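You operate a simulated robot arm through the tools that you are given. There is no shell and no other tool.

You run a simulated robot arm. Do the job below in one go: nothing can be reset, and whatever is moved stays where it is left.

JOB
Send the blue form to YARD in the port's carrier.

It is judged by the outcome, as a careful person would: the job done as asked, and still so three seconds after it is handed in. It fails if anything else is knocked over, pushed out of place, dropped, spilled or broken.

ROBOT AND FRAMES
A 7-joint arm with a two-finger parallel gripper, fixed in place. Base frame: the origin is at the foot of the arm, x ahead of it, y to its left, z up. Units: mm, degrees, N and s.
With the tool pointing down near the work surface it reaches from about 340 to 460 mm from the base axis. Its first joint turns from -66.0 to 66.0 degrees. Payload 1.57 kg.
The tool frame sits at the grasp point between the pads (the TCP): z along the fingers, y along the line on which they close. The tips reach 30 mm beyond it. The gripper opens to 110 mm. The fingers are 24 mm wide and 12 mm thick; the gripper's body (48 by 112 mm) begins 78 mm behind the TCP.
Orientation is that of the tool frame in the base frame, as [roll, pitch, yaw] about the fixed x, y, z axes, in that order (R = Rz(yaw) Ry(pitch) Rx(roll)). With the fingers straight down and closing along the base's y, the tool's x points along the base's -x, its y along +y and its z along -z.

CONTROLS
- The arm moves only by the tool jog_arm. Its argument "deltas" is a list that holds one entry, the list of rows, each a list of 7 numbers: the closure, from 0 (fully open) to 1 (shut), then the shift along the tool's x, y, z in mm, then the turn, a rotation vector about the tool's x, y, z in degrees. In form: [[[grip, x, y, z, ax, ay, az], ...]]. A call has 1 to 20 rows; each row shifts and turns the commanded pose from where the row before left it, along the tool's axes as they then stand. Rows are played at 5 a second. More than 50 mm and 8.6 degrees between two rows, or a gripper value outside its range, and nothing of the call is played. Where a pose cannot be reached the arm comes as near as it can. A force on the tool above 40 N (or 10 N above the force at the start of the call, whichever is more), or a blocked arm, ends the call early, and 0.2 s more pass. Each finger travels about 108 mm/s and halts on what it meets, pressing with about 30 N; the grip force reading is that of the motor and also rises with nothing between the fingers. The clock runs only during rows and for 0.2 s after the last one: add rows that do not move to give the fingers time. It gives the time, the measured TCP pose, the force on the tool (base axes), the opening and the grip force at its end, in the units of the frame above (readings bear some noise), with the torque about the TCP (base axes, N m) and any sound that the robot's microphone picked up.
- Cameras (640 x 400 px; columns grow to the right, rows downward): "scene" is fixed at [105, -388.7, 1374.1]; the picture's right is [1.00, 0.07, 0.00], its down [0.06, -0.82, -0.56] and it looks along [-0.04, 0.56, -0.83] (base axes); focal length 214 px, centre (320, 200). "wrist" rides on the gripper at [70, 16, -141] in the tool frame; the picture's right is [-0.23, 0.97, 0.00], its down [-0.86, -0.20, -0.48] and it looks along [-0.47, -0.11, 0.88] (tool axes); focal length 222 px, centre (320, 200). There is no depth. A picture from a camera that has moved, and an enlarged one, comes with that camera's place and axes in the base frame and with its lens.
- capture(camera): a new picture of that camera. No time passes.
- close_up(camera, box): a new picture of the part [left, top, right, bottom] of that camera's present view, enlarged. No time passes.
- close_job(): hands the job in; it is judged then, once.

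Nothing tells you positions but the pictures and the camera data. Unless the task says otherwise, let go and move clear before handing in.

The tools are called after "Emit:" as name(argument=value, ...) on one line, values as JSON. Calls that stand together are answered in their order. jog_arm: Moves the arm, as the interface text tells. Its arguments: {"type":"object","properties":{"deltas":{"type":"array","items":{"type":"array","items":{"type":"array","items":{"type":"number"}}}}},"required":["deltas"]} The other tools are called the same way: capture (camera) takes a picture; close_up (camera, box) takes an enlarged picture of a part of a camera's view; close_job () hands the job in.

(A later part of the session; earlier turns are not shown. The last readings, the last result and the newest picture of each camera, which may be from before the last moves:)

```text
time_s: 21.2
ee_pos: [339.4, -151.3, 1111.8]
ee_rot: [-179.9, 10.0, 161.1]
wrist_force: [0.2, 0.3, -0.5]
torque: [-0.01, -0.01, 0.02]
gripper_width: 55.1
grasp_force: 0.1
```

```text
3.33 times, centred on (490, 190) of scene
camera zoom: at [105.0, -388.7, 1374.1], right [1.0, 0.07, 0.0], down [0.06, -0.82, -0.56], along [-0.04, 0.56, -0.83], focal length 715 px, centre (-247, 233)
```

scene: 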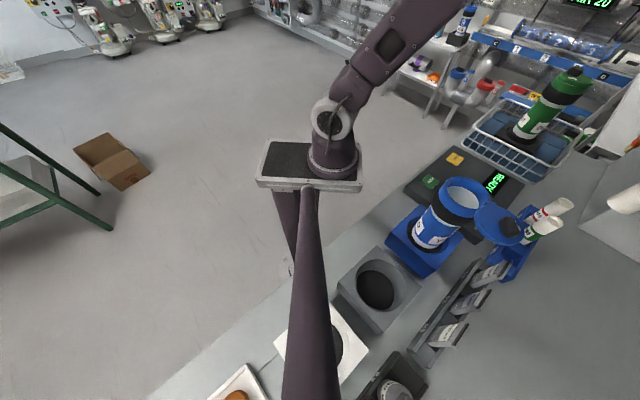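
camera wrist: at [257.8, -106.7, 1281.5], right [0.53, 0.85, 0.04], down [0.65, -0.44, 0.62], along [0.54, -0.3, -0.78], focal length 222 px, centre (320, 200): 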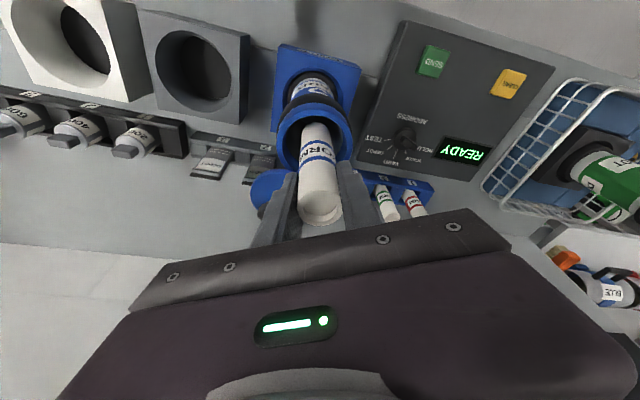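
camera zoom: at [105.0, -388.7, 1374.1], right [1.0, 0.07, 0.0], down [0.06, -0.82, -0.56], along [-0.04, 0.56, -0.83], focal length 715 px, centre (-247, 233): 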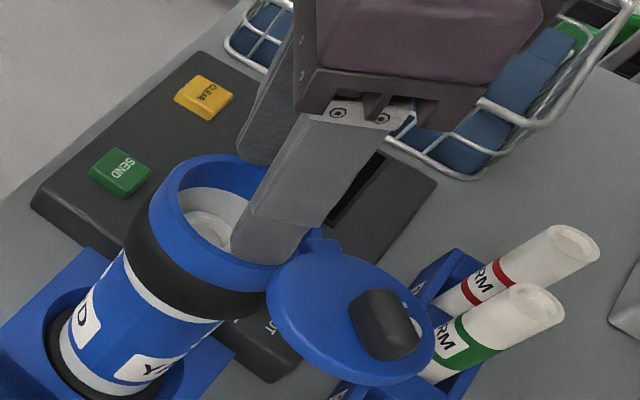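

The form now stands inside the carrier, fully below the rim. I'll lift clear, straighten the tool, close the fingers as a pusher, and move to the far side of the lid handle.

Emit:
jog_arm(deltas=[[[0.5, -6.4, 0, -36.1, 0, 0, 0], [0.5, -6.4, 0, -36.1, 0, 0, 0], [0.5, -6.4, 0, -36.1, 0, 0, 0], [0.7, 0, 0, 0, 0, 5, 0], [1, 0, 0, 0, 0, 5, 0], [1, -24.4, -18, 0, 0, 0, 0], [1, -24.4, -18, 0, 0, 0, 0], [1, -24.3, -17.8, 0, 0, 0, 0], [1, 0, 0, 0, 0, 0, 0]]])

Emit:
capture(camera="wrist")

Emit:
close_up(camera="wrist", box=[200, 60, 400, 210])

Emit:
close_up(camera="scene", box=[430, 130, 550, 250])

```text
time_s: 23.2
ee_pos: [391.6, -226.8, 1221.8]
ee_rot: [-180.0, 0.1, 161.0]
wrist_force: [0.4, -0.6, -0.4]
torque: [0.03, 0.0, 0.02]
gripper_width: 0.0
grasp_force: 21.5
```

```text
taken
camera wrist: at [332.2, -188.6, 1362.7], right [0.53, 0.85, 0.0], down [0.74, -0.47, 0.48], along [0.4, -0.25, -0.88], focal length 222 px, centre (320, 200)
```

wrist: 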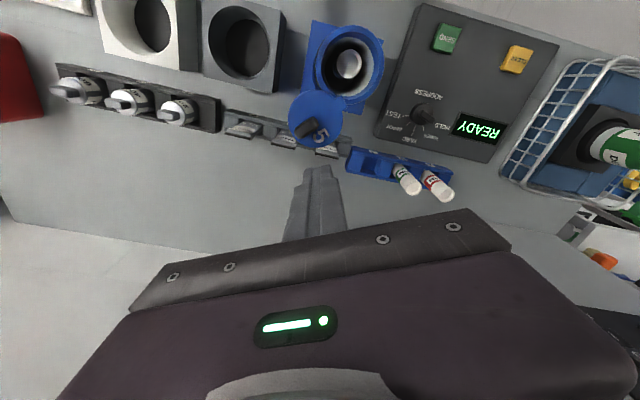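

```text
2.67 times, centred on (300, 135) of wrist
camera zoom: at [332.2, -188.6, 1362.7], right [0.53, 0.85, 0.0], down [0.74, -0.47, 0.48], along [0.4, -0.25, -0.88], focal length 592 px, centre (373, 373)
```

zoom: 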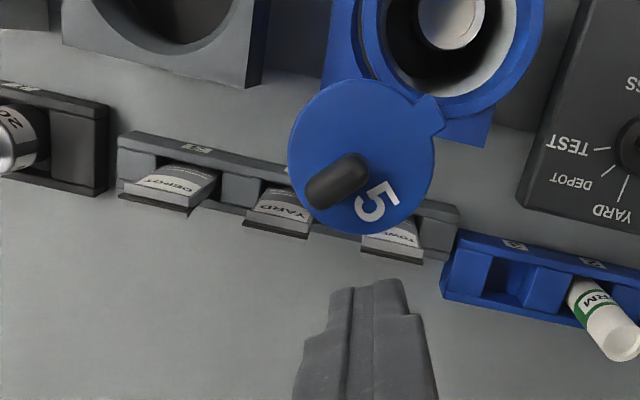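

```text
3.33 times, centred on (490, 190) of scene
camera zoom: at [105.0, -388.7, 1374.1], right [1.0, 0.07, 0.0], down [0.06, -0.82, -0.56], along [-0.04, 0.56, -0.83], focal length 715 px, centre (-247, 233)
```

zoom: 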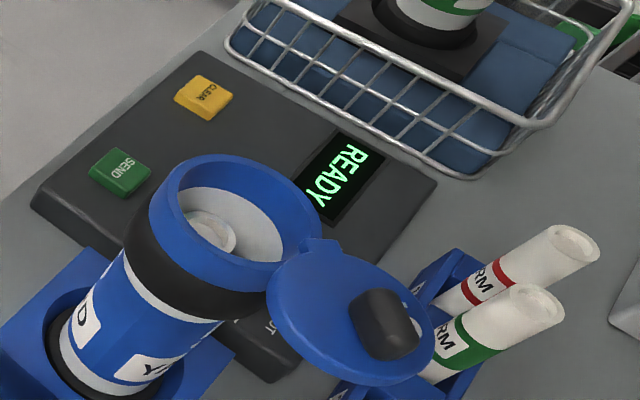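

The handle is at about (365, -229), z 1080–1108, with its long side along base y. I'll square the closed fingers to the base axes, shift to the handle's outer side and lower beside it, staying above the lid.

Emit:
jog_arm(deltas=[[[1, 0, 0, 0, 0, 0, -6.33], [1, 0, 0, 0, 0, 0, -6.33], [1, 0, 0, 0, 0, 0, -6.34], [1, -6, 0, 0, 0, 0, 0], [1, 0, 0, 30, 0, 0, 0], [1, 0, 0, 30, 0, 0, 0], [1, 0, 0, 20, 0, 0, 0], [1, 0, 0, 12, 0, 0, 0], [1, 0, 0, 0, 0, 0, 0]]])

Emit:
capture(camera="wrist")

Emit:
close_up(camera="wrist", box=[240, 80, 400, 220])

Emit:
close_up(camera="scene", box=[430, 130, 590, 250])

```text
time_s: 25.2
ee_pos: [398.6, -226.8, 1129.1]
ee_rot: [-180.0, 0.1, -180.0]
wrist_force: [0.7, 0.4, -0.5]
torque: [-0.01, 0.03, 0.01]
gripper_width: 0.0
grasp_force: 21.9
```

```text
taken
camera wrist: at [329.8, -210.0, 1270.4], right [0.23, 0.97, 0.0], down [0.86, -0.2, 0.48], along [0.47, -0.11, -0.88], focal length 222 px, centre (320, 200)
```

wrist: 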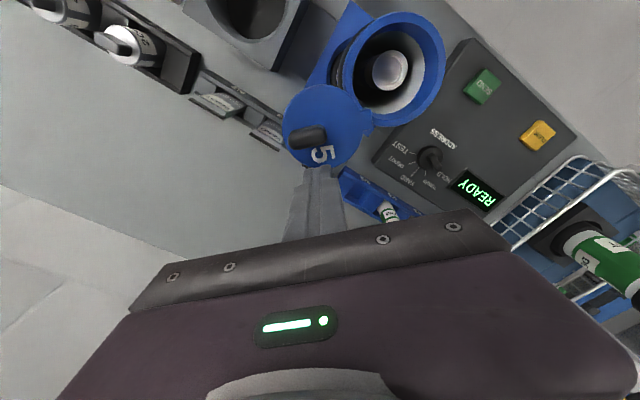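

```text
2.86 times, centred on (320, 150) of wrist
camera zoom: at [329.8, -210.0, 1270.4], right [0.23, 0.97, 0.0], down [0.86, -0.2, 0.48], along [0.47, -0.11, -0.88], focal length 635 px, centre (320, 343)
```

zoom: 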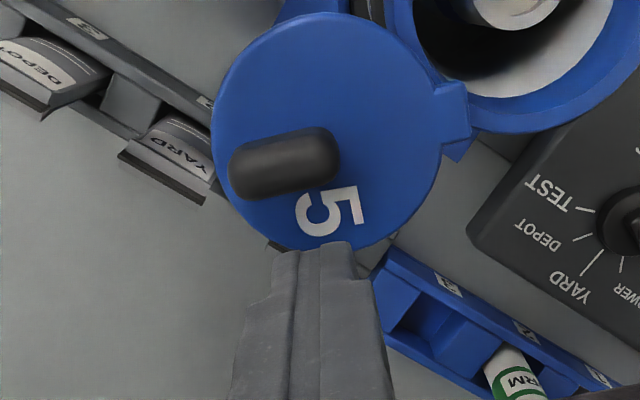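

```text
3.33 times, centred on (510, 190) of scene
camera zoom: at [105.0, -388.7, 1374.1], right [1.0, 0.07, 0.0], down [0.06, -0.82, -0.56], along [-0.04, 0.56, -0.83], focal length 715 px, centre (-313, 233)
```

zoom: 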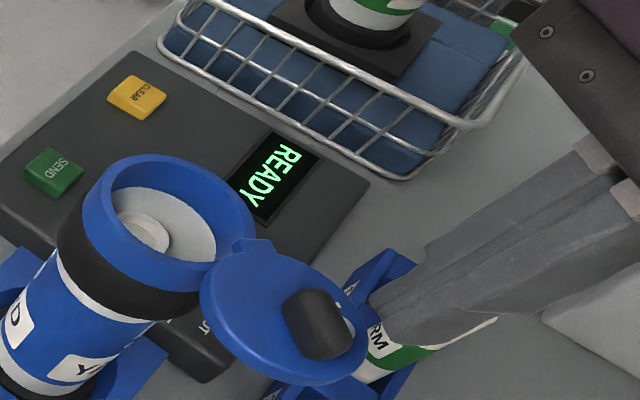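

The closed fingertips are beside the handle's outer face, above the lid, with about a 13 mm gap. I'll lower a few mm more and push the handle through the first part of its arc around the pivot, then check that the lid turns.

Emit:
jog_arm(deltas=[[[1, 0, 0, 6, 0, 0, 0], [1, 7.1, -0.5, 0, 0, 0, 0], [1, 7.1, -0.5, 0, 0, 0, 0], [1, 5.4, -1.9, 0, 0, 0, 0], [1, 5.6, -1.9, 0, 0, 0, 0], [1, 7.9, -0.7, 0, 0, 0, 0], [1, 8.4, 0.7, 0, 0, 0, 0], [1, 0, 0, 0, 0, 0, 0]]])

Emit:
close_up(camera="wrist", box=[240, 60, 440, 220])

Emit:
close_up(camera="scene", box=[430, 130, 590, 250])

```text
time_s: 27.0
ee_pos: [355.8, -232.5, 1123.8]
ee_rot: [180.0, -0.2, 180.0]
wrist_force: [-0.5, 0.8, 0.1]
torque: [0.0, -0.02, 0.04]
gripper_width: 0.0
grasp_force: 21.4
```

```text
2.50 times, centred on (340, 140) of wrist
camera zoom: at [287.5, -215.5, 1264.5], right [0.23, 0.97, 0.0], down [0.85, -0.2, 0.48], along [0.47, -0.11, -0.88], focal length 555 px, centre (270, 350)
```

zoom: 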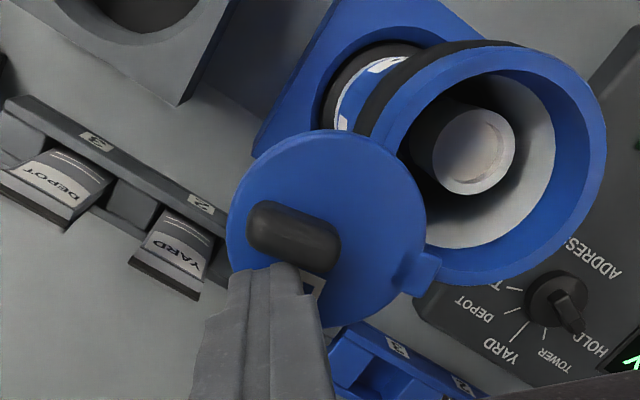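

```text
3.33 times, centred on (510, 190) of scene
camera zoom: at [105.0, -388.7, 1374.0], right [1.0, 0.07, 0.0], down [0.06, -0.82, -0.56], along [-0.04, 0.56, -0.83], focal length 715 px, centre (-313, 233)
```

zoom: 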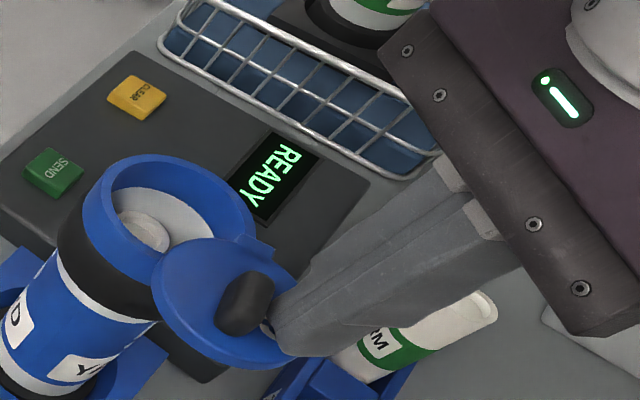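

The lid is turning about its pivot as expected. I'll continue along the arc to the halfway point.

Emit:
jog_arm(deltas=[[[1, 8.5, 2.7, 0, 0, 0, 0], [1, 8.2, 4.4, 0, 0, 0, 0], [1, 7.4, 6.3, 0, 0, 0, 0], [1, 6.1, 8, 0, 0, 0, 0], [1, 4.4, 9.4, 0, 0, 0, 0], [1, 0, 0, 0, 0, 0, 0]]])

Emit:
close_up(camera="wrist", box=[240, 60, 440, 220])

Emit:
close_up(camera="scene", box=[430, 130, 590, 250])

```text
time_s: 28.4
ee_pos: [321.1, -201.6, 1124.3]
ee_rot: [180.0, 0.0, 180.0]
wrist_force: [-0.7, -0.5, 0.1]
torque: [0.01, 0.02, 0.01]
gripper_width: 0.0
grasp_force: 21.8
```

```text
2.50 times, centred on (340, 140) of wrist
camera zoom: at [252.1, -184.0, 1264.9], right [0.23, 0.97, 0.0], down [0.86, -0.2, 0.48], along [0.47, -0.11, -0.88], focal length 555 px, centre (270, 350)
```

zoom: 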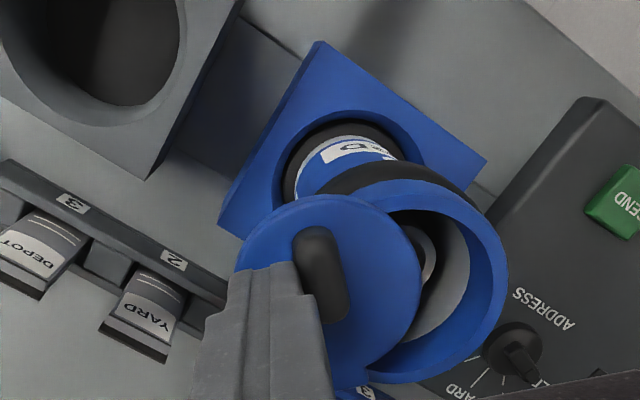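

```text
3.33 times, centred on (510, 190) of scene
camera zoom: at [105.0, -388.7, 1374.1], right [1.0, 0.07, 0.0], down [0.06, -0.82, -0.56], along [-0.04, 0.56, -0.83], focal length 715 px, centre (-313, 233)
```

zoom: 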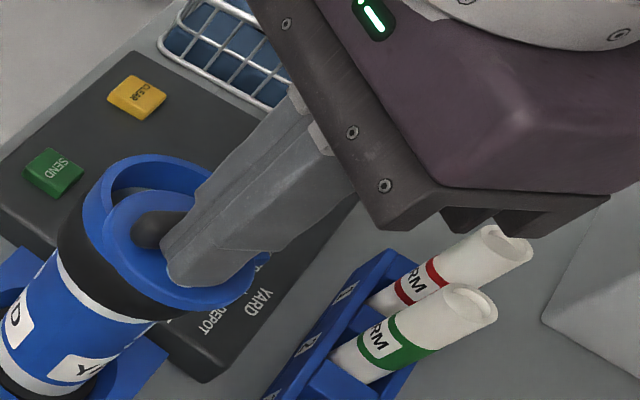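

The lid is now halfway over the mouth. I'll push on toward closed.

Emit:
jog_arm(deltas=[[[1, 3, 6.2, 0, 0, 0, 0], [1, 2.1, 7.2, 0, 0, 0, 0], [1, 0.7, 7.9, 0, 0, 0, 0], [1, -0.3, 6, 0, 0, 0, 0], [1, 0, 0, 0, 0, 0, 0]]])

Emit:
close_up(camera="wrist", box=[240, 60, 440, 220])

Emit:
close_up(camera="scene", box=[430, 130, 590, 250])

```text
time_s: 29.6
ee_pos: [317.3, -173.5, 1122.3]
ee_rot: [-180.0, 0.0, 180.0]
wrist_force: [1.0, 0.2, 0.7]
torque: [0.01, 0.0, -0.01]
gripper_width: 0.0
grasp_force: 21.4
```

```text
2.50 times, centred on (340, 140) of wrist
camera zoom: at [247.2, -156.5, 1264.5], right [0.23, 0.97, 0.0], down [0.86, -0.2, 0.48], along [0.47, -0.11, -0.88], focal length 555 px, centre (270, 350)
```

zoom: 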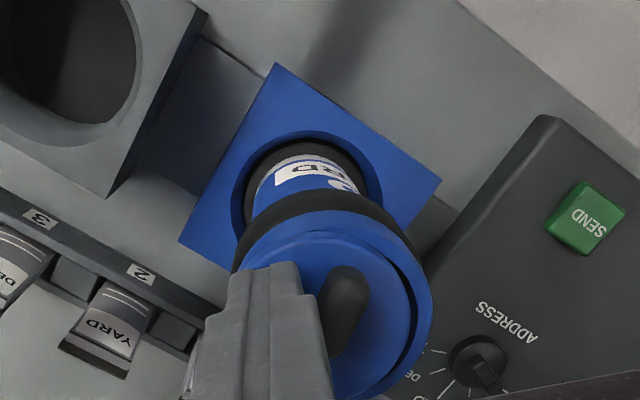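

```text
3.33 times, centred on (510, 190) of scene
camera zoom: at [105.0, -388.7, 1374.1], right [1.0, 0.07, 0.0], down [0.06, -0.82, -0.56], along [-0.04, 0.56, -0.83], focal length 715 px, centre (-313, 233)
```

zoom: 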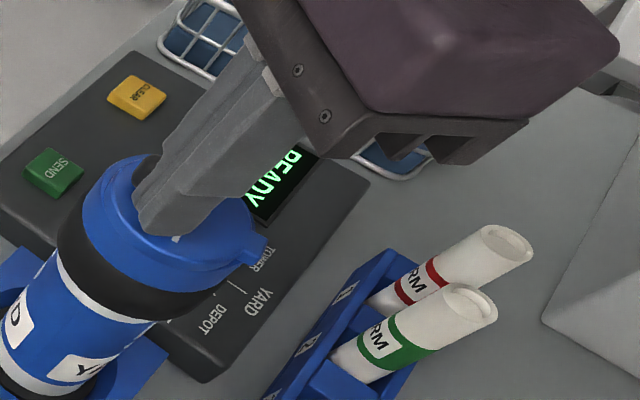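

The lid is nearly closed, with a small crescent still open. I'll push in small steps along the closing direction and watch the force.

Emit:
jog_arm(deltas=[[[1, -1.0, 1.7, 0, 0, 0, 0], [1, -1.2, 1.6, 0, 0, 0, 0], [1, -1.3, 1.5, 0, 0, 0, 0], [1, 0, 0, 0, 0, 0, 0]]])

Emit:
close_up(camera="wrist", box=[260, 80, 420, 220])

Emit:
close_up(camera="scene", box=[430, 150, 530, 230])

```text
time_s: 30.6
ee_pos: [317.9, -169.1, 1123.5]
ee_rot: [-180.0, 0.1, 180.0]
wrist_force: [0.2, 0.6, -0.4]
torque: [0.02, -0.01, 0.03]
gripper_width: 0.2
grasp_force: 21.3
```

```text
2.86 times, centred on (340, 150) of wrist
camera zoom: at [250.0, -151.8, 1264.6], right [0.23, 0.97, 0.0], down [0.86, -0.2, 0.48], along [0.47, -0.11, -0.88], focal length 635 px, centre (263, 343)
```

zoom: 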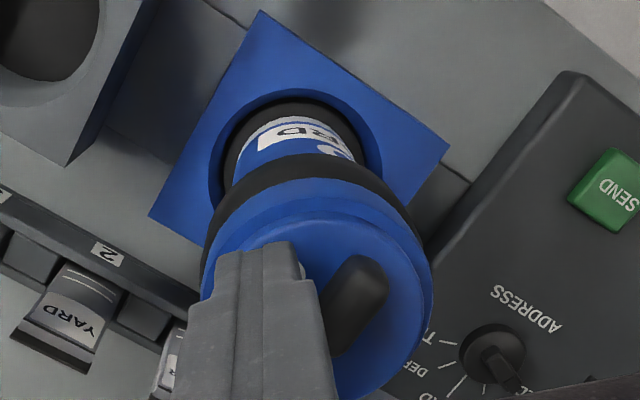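

```text
5.00 times, centred on (480, 190) of scene
camera zoom: at [105.0, -388.7, 1374.1], right [1.0, 0.07, 0.0], down [0.06, -0.82, -0.56], along [-0.04, 0.56, -0.83], focal length 1072 px, centre (-480, 250)
```

zoom: 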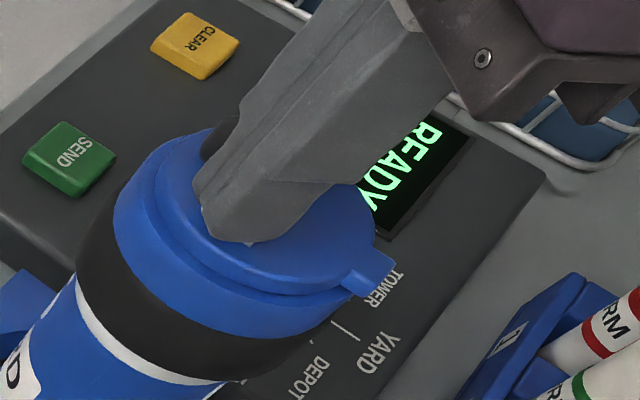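

The lid looks nearly concentric and there's still no resistance. I'll push in 1 mm steps until it meets its stop.

Emit:
jog_arm(deltas=[[[1, -0.8, 0.8, 0, 0, 0, 0], [1, -0.8, 0.8, 0, 0, 0, 0], [1, 0, 0, 0, 0, 0, 0]]])

Emit:
close_up(camera="wrist", box=[260, 80, 420, 220])

Emit:
close_up(camera="scene", box=[430, 150, 530, 230])

```text
time_s: 31.4
ee_pos: [321.5, -167.6, 1123.7]
ee_rot: [180.0, 0.0, 180.0]
wrist_force: [-0.8, -1.0, 0.2]
torque: [0.03, -0.04, 0.02]
gripper_width: 0.0
grasp_force: 21.2
```

```text
2.86 times, centred on (340, 150) of wrist
camera zoom: at [251.6, -150.5, 1264.5], right [0.23, 0.97, 0.0], down [0.86, -0.2, 0.48], along [0.47, -0.11, -0.88], focal length 635 px, centre (263, 343)
```

zoom: 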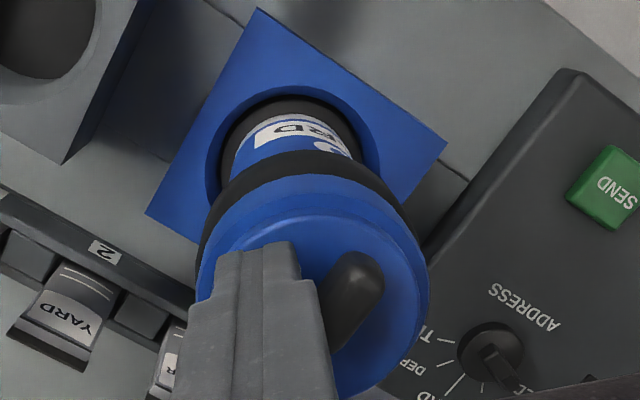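

```text
5.00 times, centred on (480, 190) of scene
camera zoom: at [105.0, -388.7, 1374.0], right [1.0, 0.07, 0.0], down [0.06, -0.82, -0.56], along [-0.04, 0.56, -0.83], focal length 1072 px, centre (-480, 250)
```

zoom: 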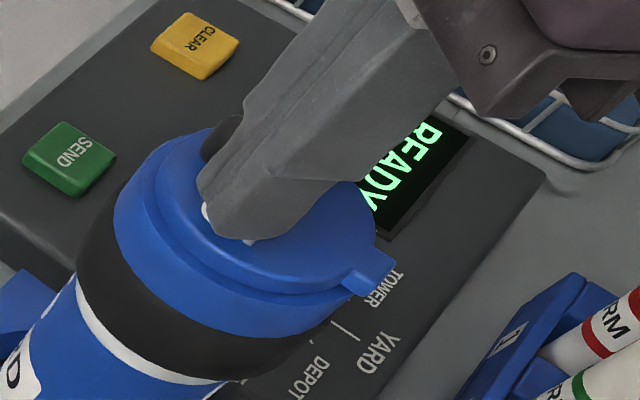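

The change was tiny. I'll push another 2–3 mm in small steps to feel for the stop.

Emit:
jog_arm(deltas=[[[1, -0.8, 0.8, 0, 0, 0, 0], [1, -0.8, 0.8, 0, 0, 0, 0], [1, -0.8, 0.8, 0, 0, 0, 0], [1, 0, 0, 0, 0, 0, 0]]])

Emit:
close_up(camera="wrist", box=[260, 80, 420, 220])

Emit:
close_up(camera="scene", box=[430, 150, 530, 230])

```text
time_s: 32.4
ee_pos: [323.2, -164.6, 1122.7]
ee_rot: [-179.9, 0.0, 180.0]
wrist_force: [-0.6, -0.3, 0.3]
torque: [-0.01, 0.02, -0.02]
gripper_width: 0.0
grasp_force: 21.4
```

```text
2.86 times, centred on (340, 150) of wrist
camera zoom: at [254.3, -147.8, 1263.9], right [0.23, 0.97, 0.0], down [0.86, -0.2, 0.48], along [0.47, -0.11, -0.88], focal length 635 px, centre (263, 343)
```

zoom: 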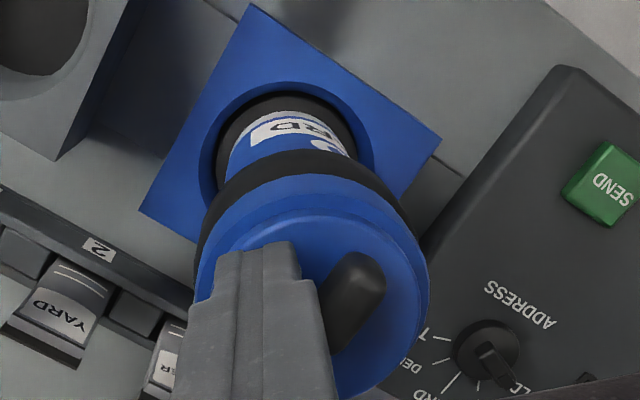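

```text
5.00 times, centred on (480, 190) of scene
camera zoom: at [105.0, -388.7, 1374.0], right [1.0, 0.07, 0.0], down [0.06, -0.82, -0.56], along [-0.04, 0.56, -0.83], focal length 1072 px, centre (-480, 250)
```

zoom: 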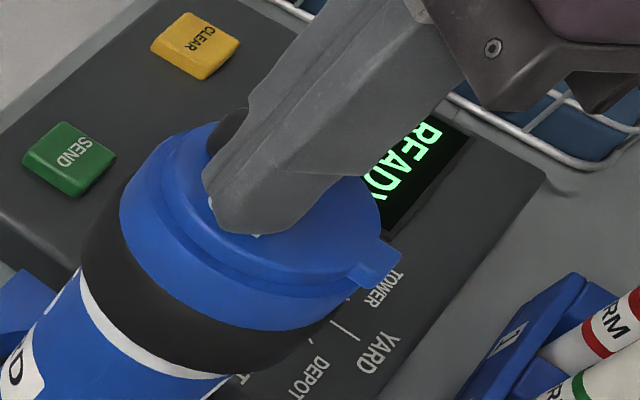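

The lid has reached its stop, and the carrier has started to lean very slightly in its seat, so I'll stop pushing. I'll back off, lift, and inspect the lid from above.

Emit:
jog_arm(deltas=[[[1, 2, -2, 0, 0, 0, 0], [1, 4, -4, 0, 0, 0, 0], [1, 4, -4, 0, 0, 0, 0], [1, 0, 0, -40, 0, 0, 0], [1, 0, 0, -45, 0, 0, 0], [1, -40, -5, -20, 0, 0, 0], [1, -40, 0, 0, 0, 0, 0], [1, -30, 0, 0, 0, 0, 0], [1, 0, 0, 0, 0, 0, 0]]])

Emit:
capture(camera="wrist")

Emit:
close_up(camera="wrist", box=[240, 20, 400, 140])

Emit:
close_up(camera="scene", box=[430, 150, 530, 230])

```text
time_s: 34.4
ee_pos: [425.4, -176.1, 1230.8]
ee_rot: [-180.0, 0.0, 180.0]
wrist_force: [-0.4, 0.0, 0.3]
torque: [-0.04, 0.03, 0.0]
gripper_width: 0.0
grasp_force: 21.1
```

```text
taken
camera wrist: at [355.7, -159.9, 1371.4], right [0.23, 0.97, 0.0], down [0.86, -0.2, 0.48], along [0.47, -0.11, -0.88], focal length 222 px, centre (320, 200)
```

wrist: 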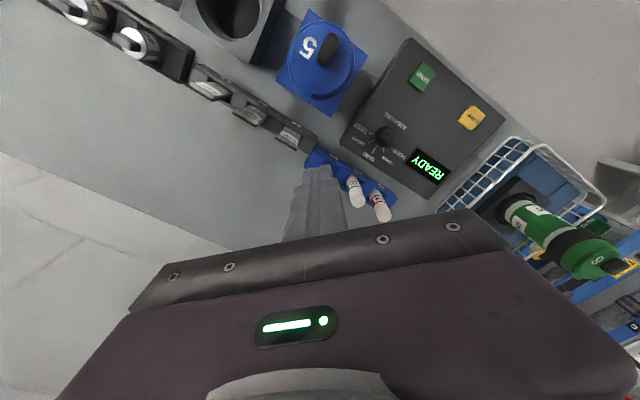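

```text
3.33 times, centred on (320, 80) of wrist
camera zoom: at [355.7, -159.9, 1371.4], right [0.23, 0.97, 0.0], down [0.86, -0.2, 0.48], along [0.47, -0.11, -0.88], focal length 740 px, centre (320, 600)
```

zoom: 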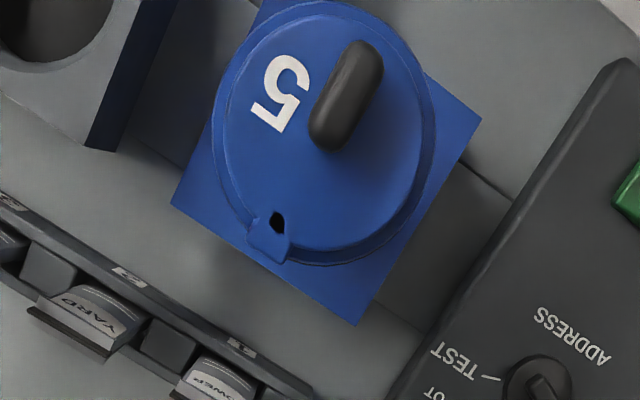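

```text
5.00 times, centred on (480, 190) of scene
camera zoom: at [105.0, -388.7, 1374.1], right [1.0, 0.07, 0.0], down [0.06, -0.82, -0.56], along [-0.04, 0.56, -0.83], focal length 1072 px, centre (-480, 250)
```

zoom: 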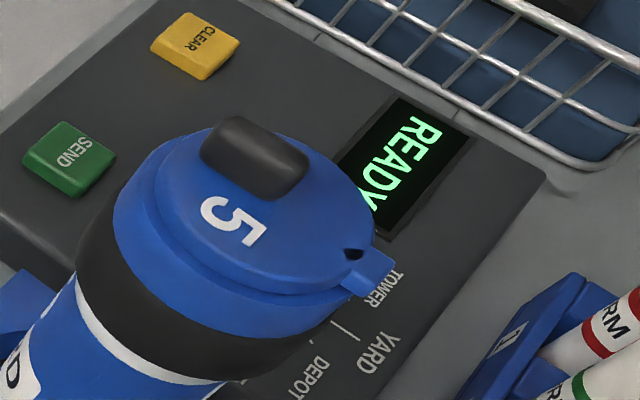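

The lid now sits concentric over the carrier, and nothing else has moved. I'll zoom on the tab to be sure it's properly closed.

Emit:
close_up(camera="wrist", box=[280, 20, 360, 100])

Emit:
close_up(camera="scene", box=[445, 165, 505, 215])

Emit:
close_up(camera="scene", box=[500, 50, 620, 150])

```text
5.00 times, centred on (320, 60) of wrist
camera zoom: at [355.7, -159.9, 1371.4], right [0.23, 0.97, 0.0], down [0.86, -0.2, 0.48], along [0.47, -0.11, -0.88], focal length 1111 px, centre (320, 900)
```

zoom: 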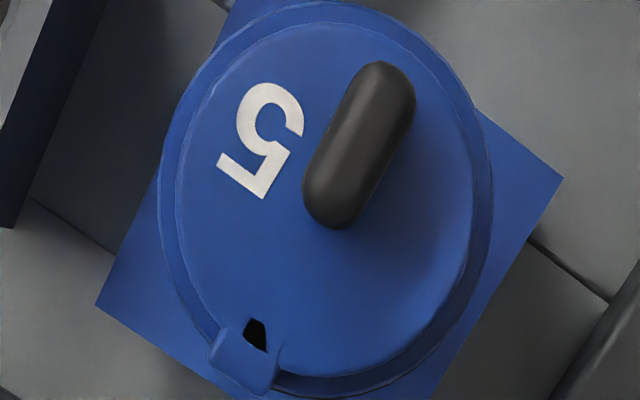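

```text
8.00 times, centred on (475, 190) of scene
camera zoom: at [105.0, -388.7, 1374.1], right [1.0, 0.07, 0.0], down [0.06, -0.82, -0.56], along [-0.04, 0.56, -0.83], focal length 1716 px, centre (-920, 280)
```

zoom: 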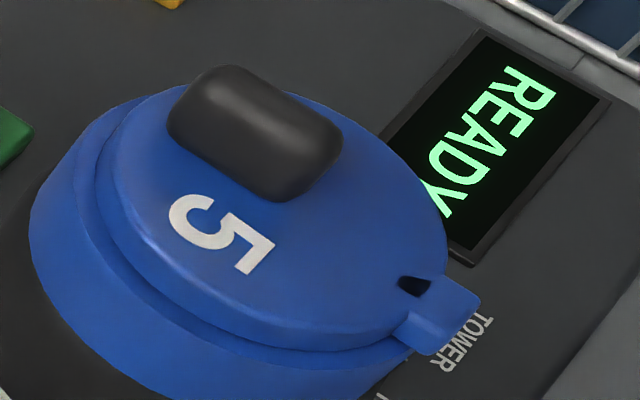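

```text
4.00 times, centred on (560, 100) of scene
camera zoom: at [105.0, -388.7, 1374.1], right [1.0, 0.07, 0.0], down [0.06, -0.82, -0.56], along [-0.04, 0.56, -0.83], focal length 858 px, centre (-640, 600)
```

zoom: 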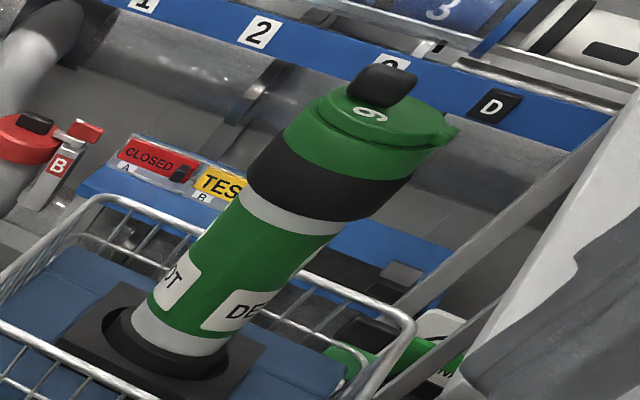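

The lid is concentric with the rim and closed. Next is the address knob: I'll move above it with the fingers open and look closely.

Emit:
jog_arm(deltas=[[[1, -15, 45, 0, 0, 0, 0], [0.6, -15, 45, 0, 0, 0, 0], [0.6, -15, 45, 0, 0, 0, 0], [0.6, 0, 0, 45, 0, 0, 0], [0.6, 0, 0, 45, 0, 0, 0], [0.6, 0, 0, 45, 0, 0, 0], [0.6, 0, 0, 40, 0, 0, 0], [0.6, 0, 0, 0, 0, 0, 0]]])

Emit:
capture(camera="wrist")

Emit:
close_up(camera="wrist", box=[260, 100, 400, 200])

Emit:
close_up(camera="scene", box=[460, 160, 540, 220])

```text
time_s: 36.2
ee_pos: [469.0, -45.9, 1054.5]
ee_rot: [-179.9, 0.0, 179.9]
wrist_force: [-0.1, 0.3, -0.1]
torque: [-0.01, -0.01, 0.01]
gripper_width: 44.0
grasp_force: 0.1
```

```text
taken
camera wrist: at [400.6, -28.9, 1195.3], right [0.23, 0.97, 0.0], down [0.85, -0.2, 0.48], along [0.47, -0.11, -0.88], focal length 222 px, centre (320, 200)
```

wrist: 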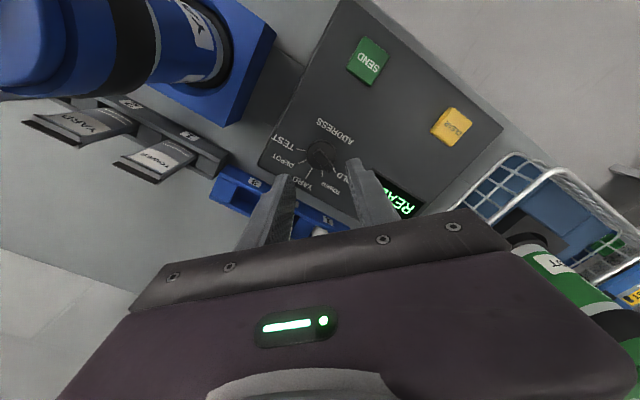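

```text
4.00 times, centred on (330, 150) of wrist
camera zoom: at [400.6, -28.9, 1195.3], right [0.23, 0.97, 0.0], down [0.85, -0.2, 0.48], along [0.47, -0.11, -0.88], focal length 888 px, centre (280, 400)
```

zoom: 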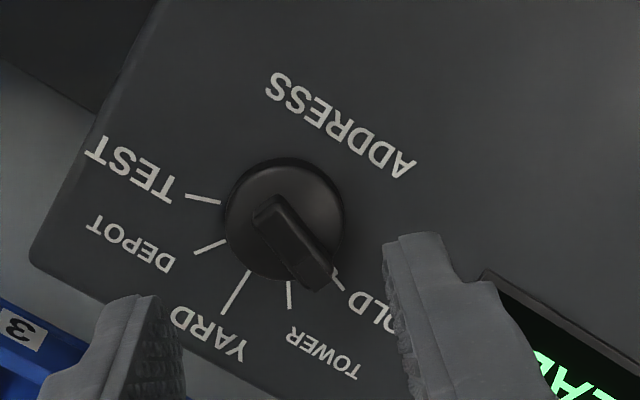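

```text
6.67 times, centred on (500, 190) of scene
camera zoom: at [105.0, -388.7, 1374.1], right [1.0, 0.07, 0.0], down [0.06, -0.82, -0.56], along [-0.04, 0.56, -0.83], focal length 1430 px, centre (-880, 267)
```

zoom: 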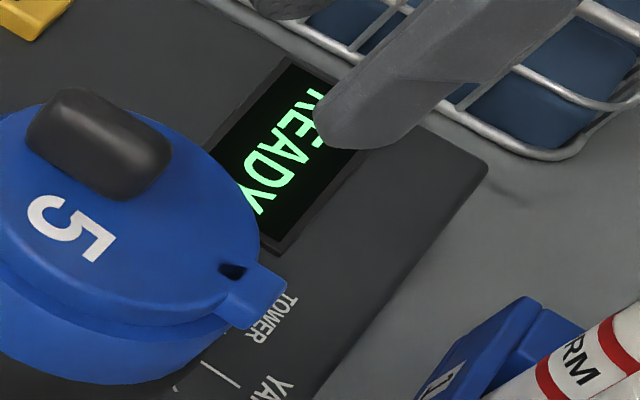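

The knob disc is centred at about (493, -49). Its raised ridge points at about 22° azimuth (HOLD), and the YARD tick is at about -41°. I'll centre the tool over it, align the fingers across the ridge, and come down to just above it.

Emit:
jog_arm(deltas=[[[0.6, -23.8, -3.1, 0, 0, 0, 0], [0.6, 0, 0, 0, 0, 0, -7.33], [0.6, 0, 0, 0, 0, 0, -7.33], [0.6, 0, 0, 0, 0, 0, -7.33], [0.6, 0, 0, 40, 0, 0, 0], [0.6, 0, 0, 40, 0, 0, 0], [0.6, 0, 0, 25, 0, 0, 0], [0.6, 0, 0, 0, 0, 0, 0]]])

Emit:
capture(camera="wrist")

Emit:
close_up(camera="wrist", box=[250, 100, 410, 220])

Emit:
close_up(camera="scene", box=[440, 120, 560, 220])

```text
time_s: 38.0
ee_pos: [491.9, -46.4, 946.4]
ee_rot: [-180.0, 0.1, -158.0]
wrist_force: [0.6, 0.7, -0.2]
torque: [-0.05, 0.01, 0.0]
gripper_width: 43.7
grasp_force: 0.1
```

```text
taken
camera wrist: at [421.3, -57.5, 1087.8], right [-0.15, 0.99, 0.0], down [0.87, 0.14, 0.48], along [0.47, 0.07, -0.88], focal length 222 px, centre (320, 200)
```

wrist: 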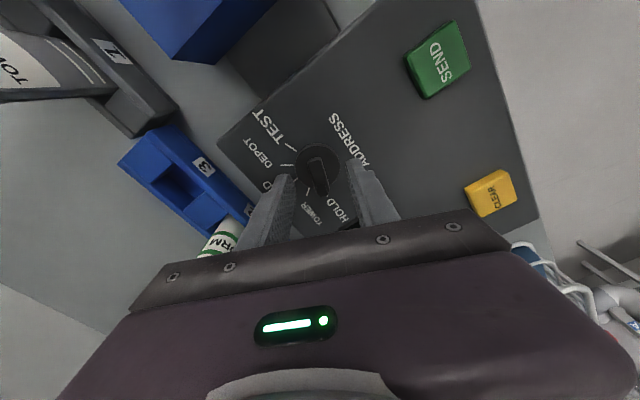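

```text
3.33 times, centred on (330, 160) of wrist
camera zoom: at [421.3, -57.5, 1087.8], right [-0.15, 0.99, 0.0], down [0.87, 0.14, 0.48], along [0.47, 0.07, -0.88], focal length 740 px, centre (287, 333)
```

zoom: 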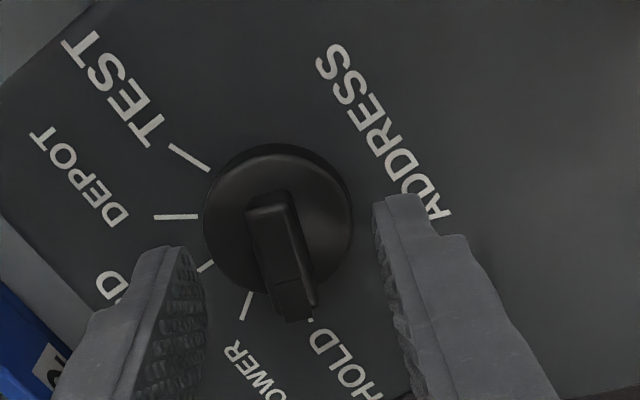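

```text
4.00 times, centred on (500, 170) of scene
camera zoom: at [105.0, -388.7, 1374.1], right [1.0, 0.07, 0.0], down [0.06, -0.82, -0.56], along [-0.04, 0.56, -0.83], focal length 858 px, centre (-400, 320)
```

zoom: 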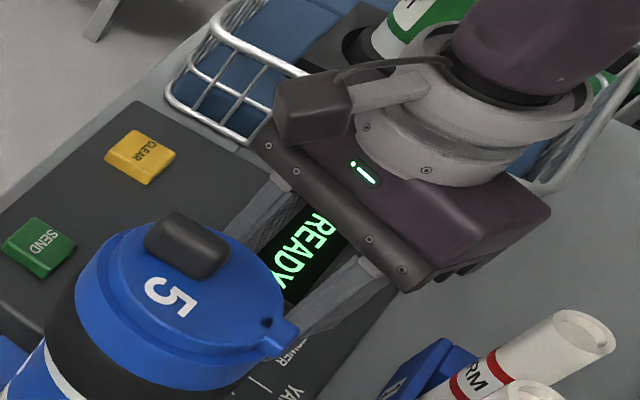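

The ridge is aligned with the pads, offset about 3 mm along the closing axis. I'll correct that and lower until the tips straddle the ridge.

Emit:
jog_arm(deltas=[[[0.6, 0, -3, 0, 0, 0, 0], [0.6, 0, 0, 8, 0, 0, 0], [0.6, 0, 0, 8, 0, 0, 0], [0.6, 0, 0, 6, 0, 0, 0], [0.6, 0, 0, 0, 0, 0, 0]]])

Emit:
close_up(camera="wrist", box=[250, 100, 410, 220])

Emit:
close_up(camera="scene", box=[440, 140, 540, 220])

```text
time_s: 39.2
ee_pos: [492.4, -50.9, 928.4]
ee_rot: [-180.0, 0.0, -158.0]
wrist_force: [-2.7, -0.2, 26.3]
torque: [0.52, 0.31, 0.03]
gripper_width: 44.7
grasp_force: 0.1
```

```text
3.33 times, centred on (330, 160) of wrist
camera zoom: at [423.0, -61.5, 1067.7], right [-0.15, 0.99, 0.0], down [0.87, 0.14, 0.48], along [0.47, 0.07, -0.88], focal length 740 px, centre (287, 333)
```

zoom: 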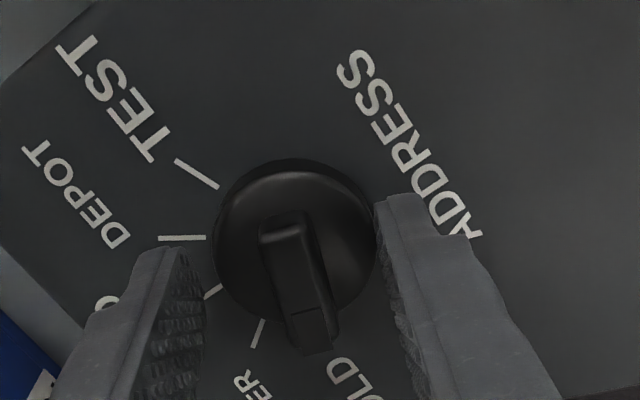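

```text
5.00 times, centred on (490, 180) of scene
camera zoom: at [104.5, -388.7, 1374.1], right [1.0, 0.07, 0.0], down [0.06, -0.82, -0.56], along [-0.04, 0.56, -0.83], focal length 1072 px, centre (-530, 300)
```

zoom: 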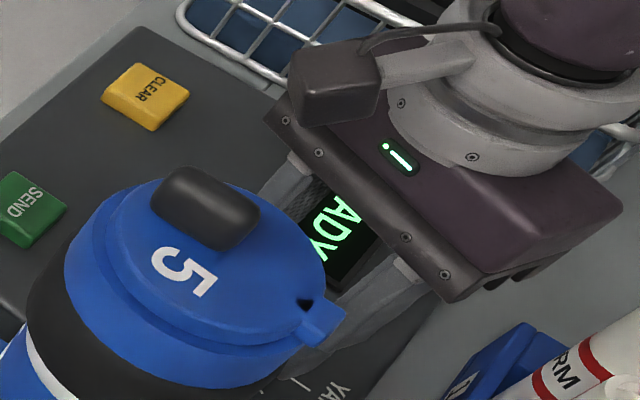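

One fingertip touched the knob's disc (about 26 N), which puts the disc top at z ≈ 898. I'll raise slightly, re-centre by about 2 mm, and close gently on the ridge above the disc.

Emit:
jog_arm(deltas=[[[0.6, 0, 0, -6, 0, 0, 0], [0.6, 2, 2, 0, 0, 0, 0], [0.6, 0, 0, 0, 0, 0, 0]]])

Emit:
close_up(camera="wrist", box=[250, 100, 410, 220])

```text
time_s: 40.0
ee_pos: [489.9, -50.1, 933.9]
ee_rot: [180.0, 0.0, -158.0]
wrist_force: [-0.9, 0.4, 0.1]
torque: [-0.02, 0.01, 0.02]
gripper_width: 43.9
grasp_force: 0.0
```

```text
3.33 times, centred on (330, 160) of wrist
camera zoom: at [420.6, -60.4, 1073.3], right [-0.15, 0.99, 0.0], down [0.87, 0.14, 0.48], along [0.47, 0.07, -0.88], focal length 740 px, centre (287, 333)
```

zoom: 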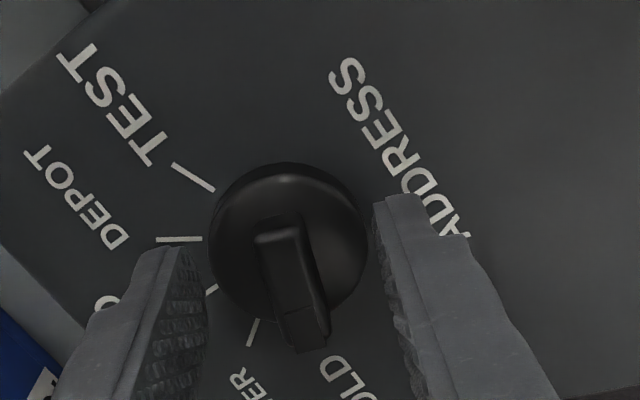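

The knob is now centred between the pads with no contact force. I'll lower 3 mm and close on the ridge.

Emit:
jog_arm(deltas=[[[0.6, 0, 0, 3, 0, 0, 0], [0.75, 0, 0, 0, 0, 0, 0], [0.9, 0, 0, 0, 0, 0, 0], [1, 0, 0, 0, 0, 0, 0], [1, 0, 0, 0, 0, 0, 0]]])

Emit:
close_up(camera="wrist", box=[250, 100, 410, 220])

```text
time_s: 41.2
ee_pos: [491.0, -48.5, 928.2]
ee_rot: [-180.0, 0.0, -158.0]
wrist_force: [0.5, -1.8, -3.3]
torque: [0.01, -0.16, -0.02]
gripper_width: 12.8
grasp_force: 30.3
```

```text
3.33 times, centred on (330, 160) of wrist
camera zoom: at [421.1, -60.3, 1070.2], right [-0.15, 0.99, 0.0], down [0.87, 0.13, 0.48], along [0.47, 0.07, -0.88], focal length 740 px, centre (287, 333)
```

zoom: 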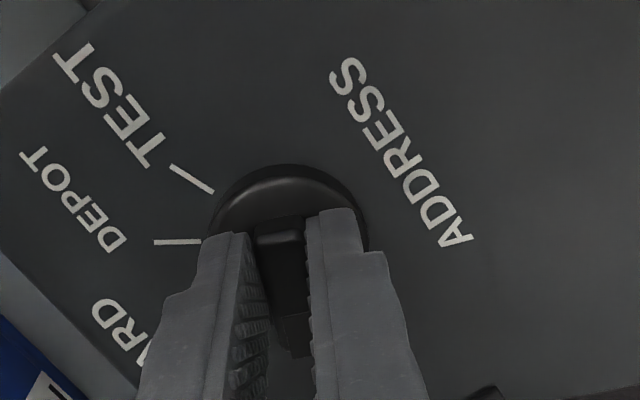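

The ridge is gripped (12.8 mm). I'll turn the knob clockwise in small steps, first by about 31°, then check.

Emit:
jog_arm(deltas=[[[1, 0, 0, 0, 0, 0, 5.2], [1, 0, 0, 0, 0, 0, 5.2], [1, 0, 0, 0, 0, 0, 5.2], [1, 0, 0, 0, 0, 0, 5.2], [1, 0, 0, 0, 0, 0, 5.2], [1, 0, 0, 0, 0, 0, 5.2], [1, 0, 0, 0, 0, 0, 0]]])

Emit:
close_up(camera="wrist", box=[250, 100, 410, 220])

```text
time_s: 42.8
ee_pos: [491.0, -49.3, 929.7]
ee_rot: [-180.0, 0.0, 170.7]
wrist_force: [-7.0, 6.0, 20.3]
torque: [0.21, 0.42, 0.0]
gripper_width: 13.0
grasp_force: 29.9
```

```text
3.33 times, centred on (330, 160) of wrist
camera zoom: at [425.5, -21.3, 1070.2], right [0.38, 0.92, 0.0], down [0.81, -0.33, 0.48], along [0.44, -0.18, -0.88], focal length 740 px, centre (287, 333)
```

zoom: 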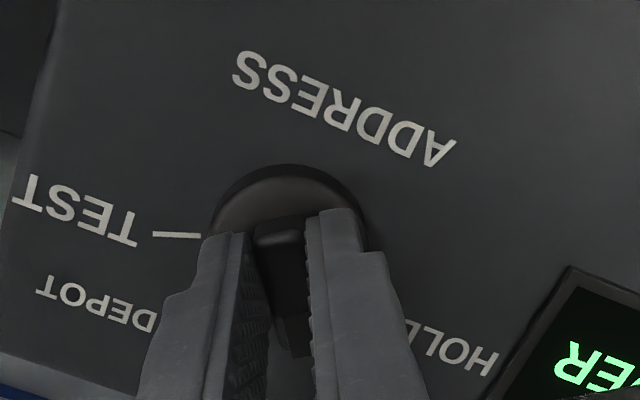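

The knob is turning and the display now reads "…ER" (TOWER). There's some downward contact, so I'll ease up 1 mm and turn another 31° to YARD.

Emit:
jog_arm(deltas=[[[1, 0, 0, -1, 0, 0, 0], [1, 0, 0, 0, 0, 0, 5.2], [1, 0, 0, 0, 0, 0, 5.2], [1, 0, 0, 0, 0, 0, 5.2], [1, 0, 0, 0, 0, 0, 5.2], [1, 0, 0, 0, 0, 0, 5.2], [1, 0, 0, 0, 0, 0, 5.2], [1, 0, 0, 0, 0, 0, 0]]])

Emit:
capture(camera="wrist")

Emit:
close_up(camera="wrist", box=[250, 60, 450, 220])

Emit:
close_up(camera="scene", box=[440, 130, 560, 220])

```text
time_s: 44.6
ee_pos: [491.0, -48.0, 930.9]
ee_rot: [-179.8, 0.0, 139.6]
wrist_force: [-2.3, 17.5, -18.4]
torque: [0.5, 0.15, 0.0]
gripper_width: 13.1
grasp_force: 29.3
```

```text
taken
camera wrist: at [450.1, 9.5, 1071.3], right [0.81, 0.59, 0.0], down [0.52, -0.71, 0.48], along [0.28, -0.38, -0.88], focal length 222 px, centre (320, 200)
```

wrist: 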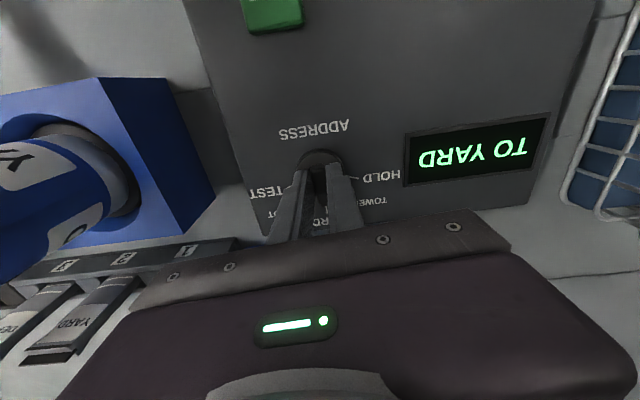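

```text
2.50 times, centred on (350, 140) of wrist
camera zoom: at [450.1, 9.5, 1071.3], right [0.81, 0.59, 0.0], down [0.52, -0.71, 0.48], along [0.28, -0.38, -0.88], focal length 555 px, centre (245, 350)
```

zoom: 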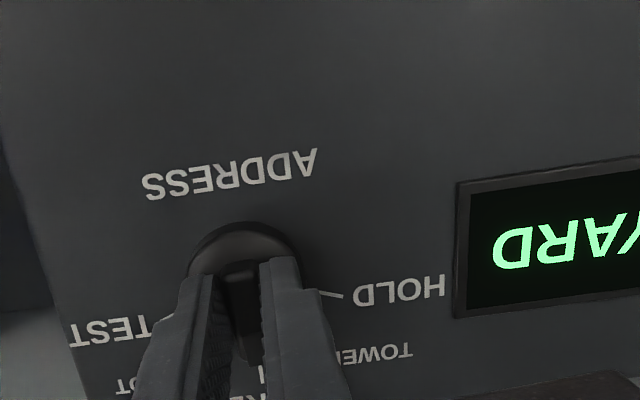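

```text
4.44 times, centred on (500, 175) of scene
camera zoom: at [105.2, -388.3, 1374.2], right [1.0, 0.07, 0.0], down [0.06, -0.82, -0.56], along [-0.04, 0.56, -0.83], focal length 953 px, centre (-480, 311)
```

zoom: 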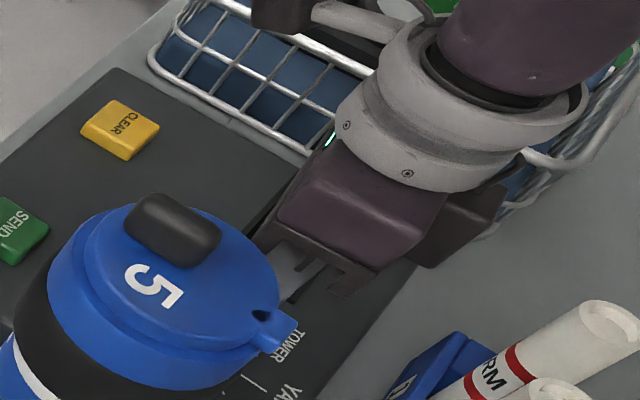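

The display reads "TO YARD". I'll release the knob, raise clear and check that it stays there.

Emit:
jog_arm(deltas=[[[1, 0, 0, 0.8, 0, 0, 0], [0.85, 0, 0, 0, 0, 0, 0], [0.65, 0, 0, 0, 0, 0, 0], [0.6, 0, 0, 0, 0, 0, 0], [0.6, 0, 0, -10, 0, 0, 0], [0.6, 0, 0, -30, 0, 0, 0], [0.6, 0, 0, -40, 0, 0, 0], [0.6, 0, 0, -40, 0, 0, 0], [0.6, 0, 0, 0, 0, 0, 0]]])

Emit:
capture(camera="wrist")

Emit:
close_up(camera="wrist", box=[220, 40, 420, 200])

Emit:
capture(camera="scene")

```text
time_s: 46.6
ee_pos: [489.6, -49.2, 1049.5]
ee_rot: [-180.0, -0.1, 139.6]
wrist_force: [-0.8, -0.2, 0.0]
torque: [0.04, 0.01, -0.02]
gripper_width: 43.9
grasp_force: 0.0
```

```text
taken
camera wrist: at [448.1, 9.2, 1190.1], right [0.8, 0.59, 0.0], down [0.52, -0.71, 0.48], along [0.28, -0.39, -0.88], focal length 222 px, centre (320, 200)
```

wrist: 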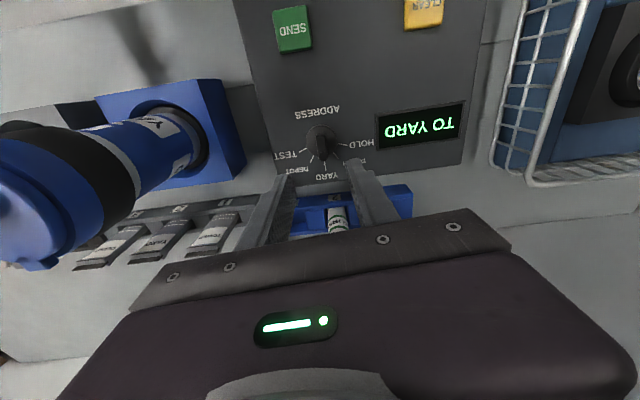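

```text
2.50 times, centred on (320, 120) of wrist
camera zoom: at [448.1, 9.2, 1190.1], right [0.8, 0.59, 0.0], down [0.52, -0.71, 0.48], along [0.28, -0.39, -0.88], focal length 555 px, centre (320, 400)
```

zoom: 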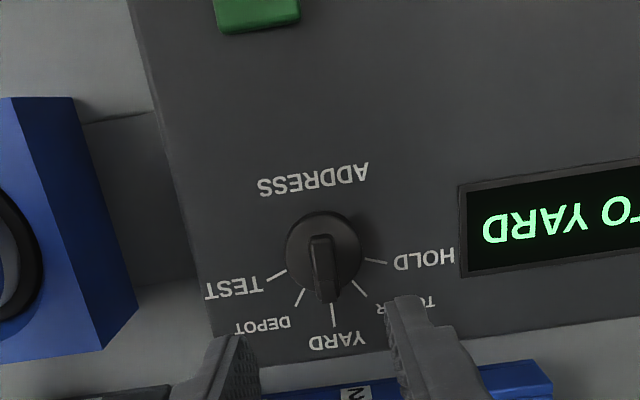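

```text
taken
```

scene: 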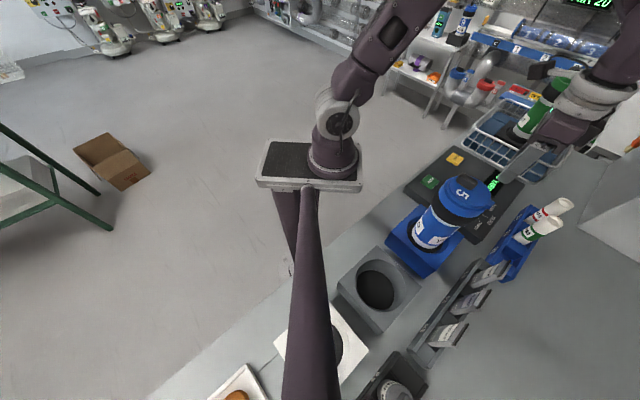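

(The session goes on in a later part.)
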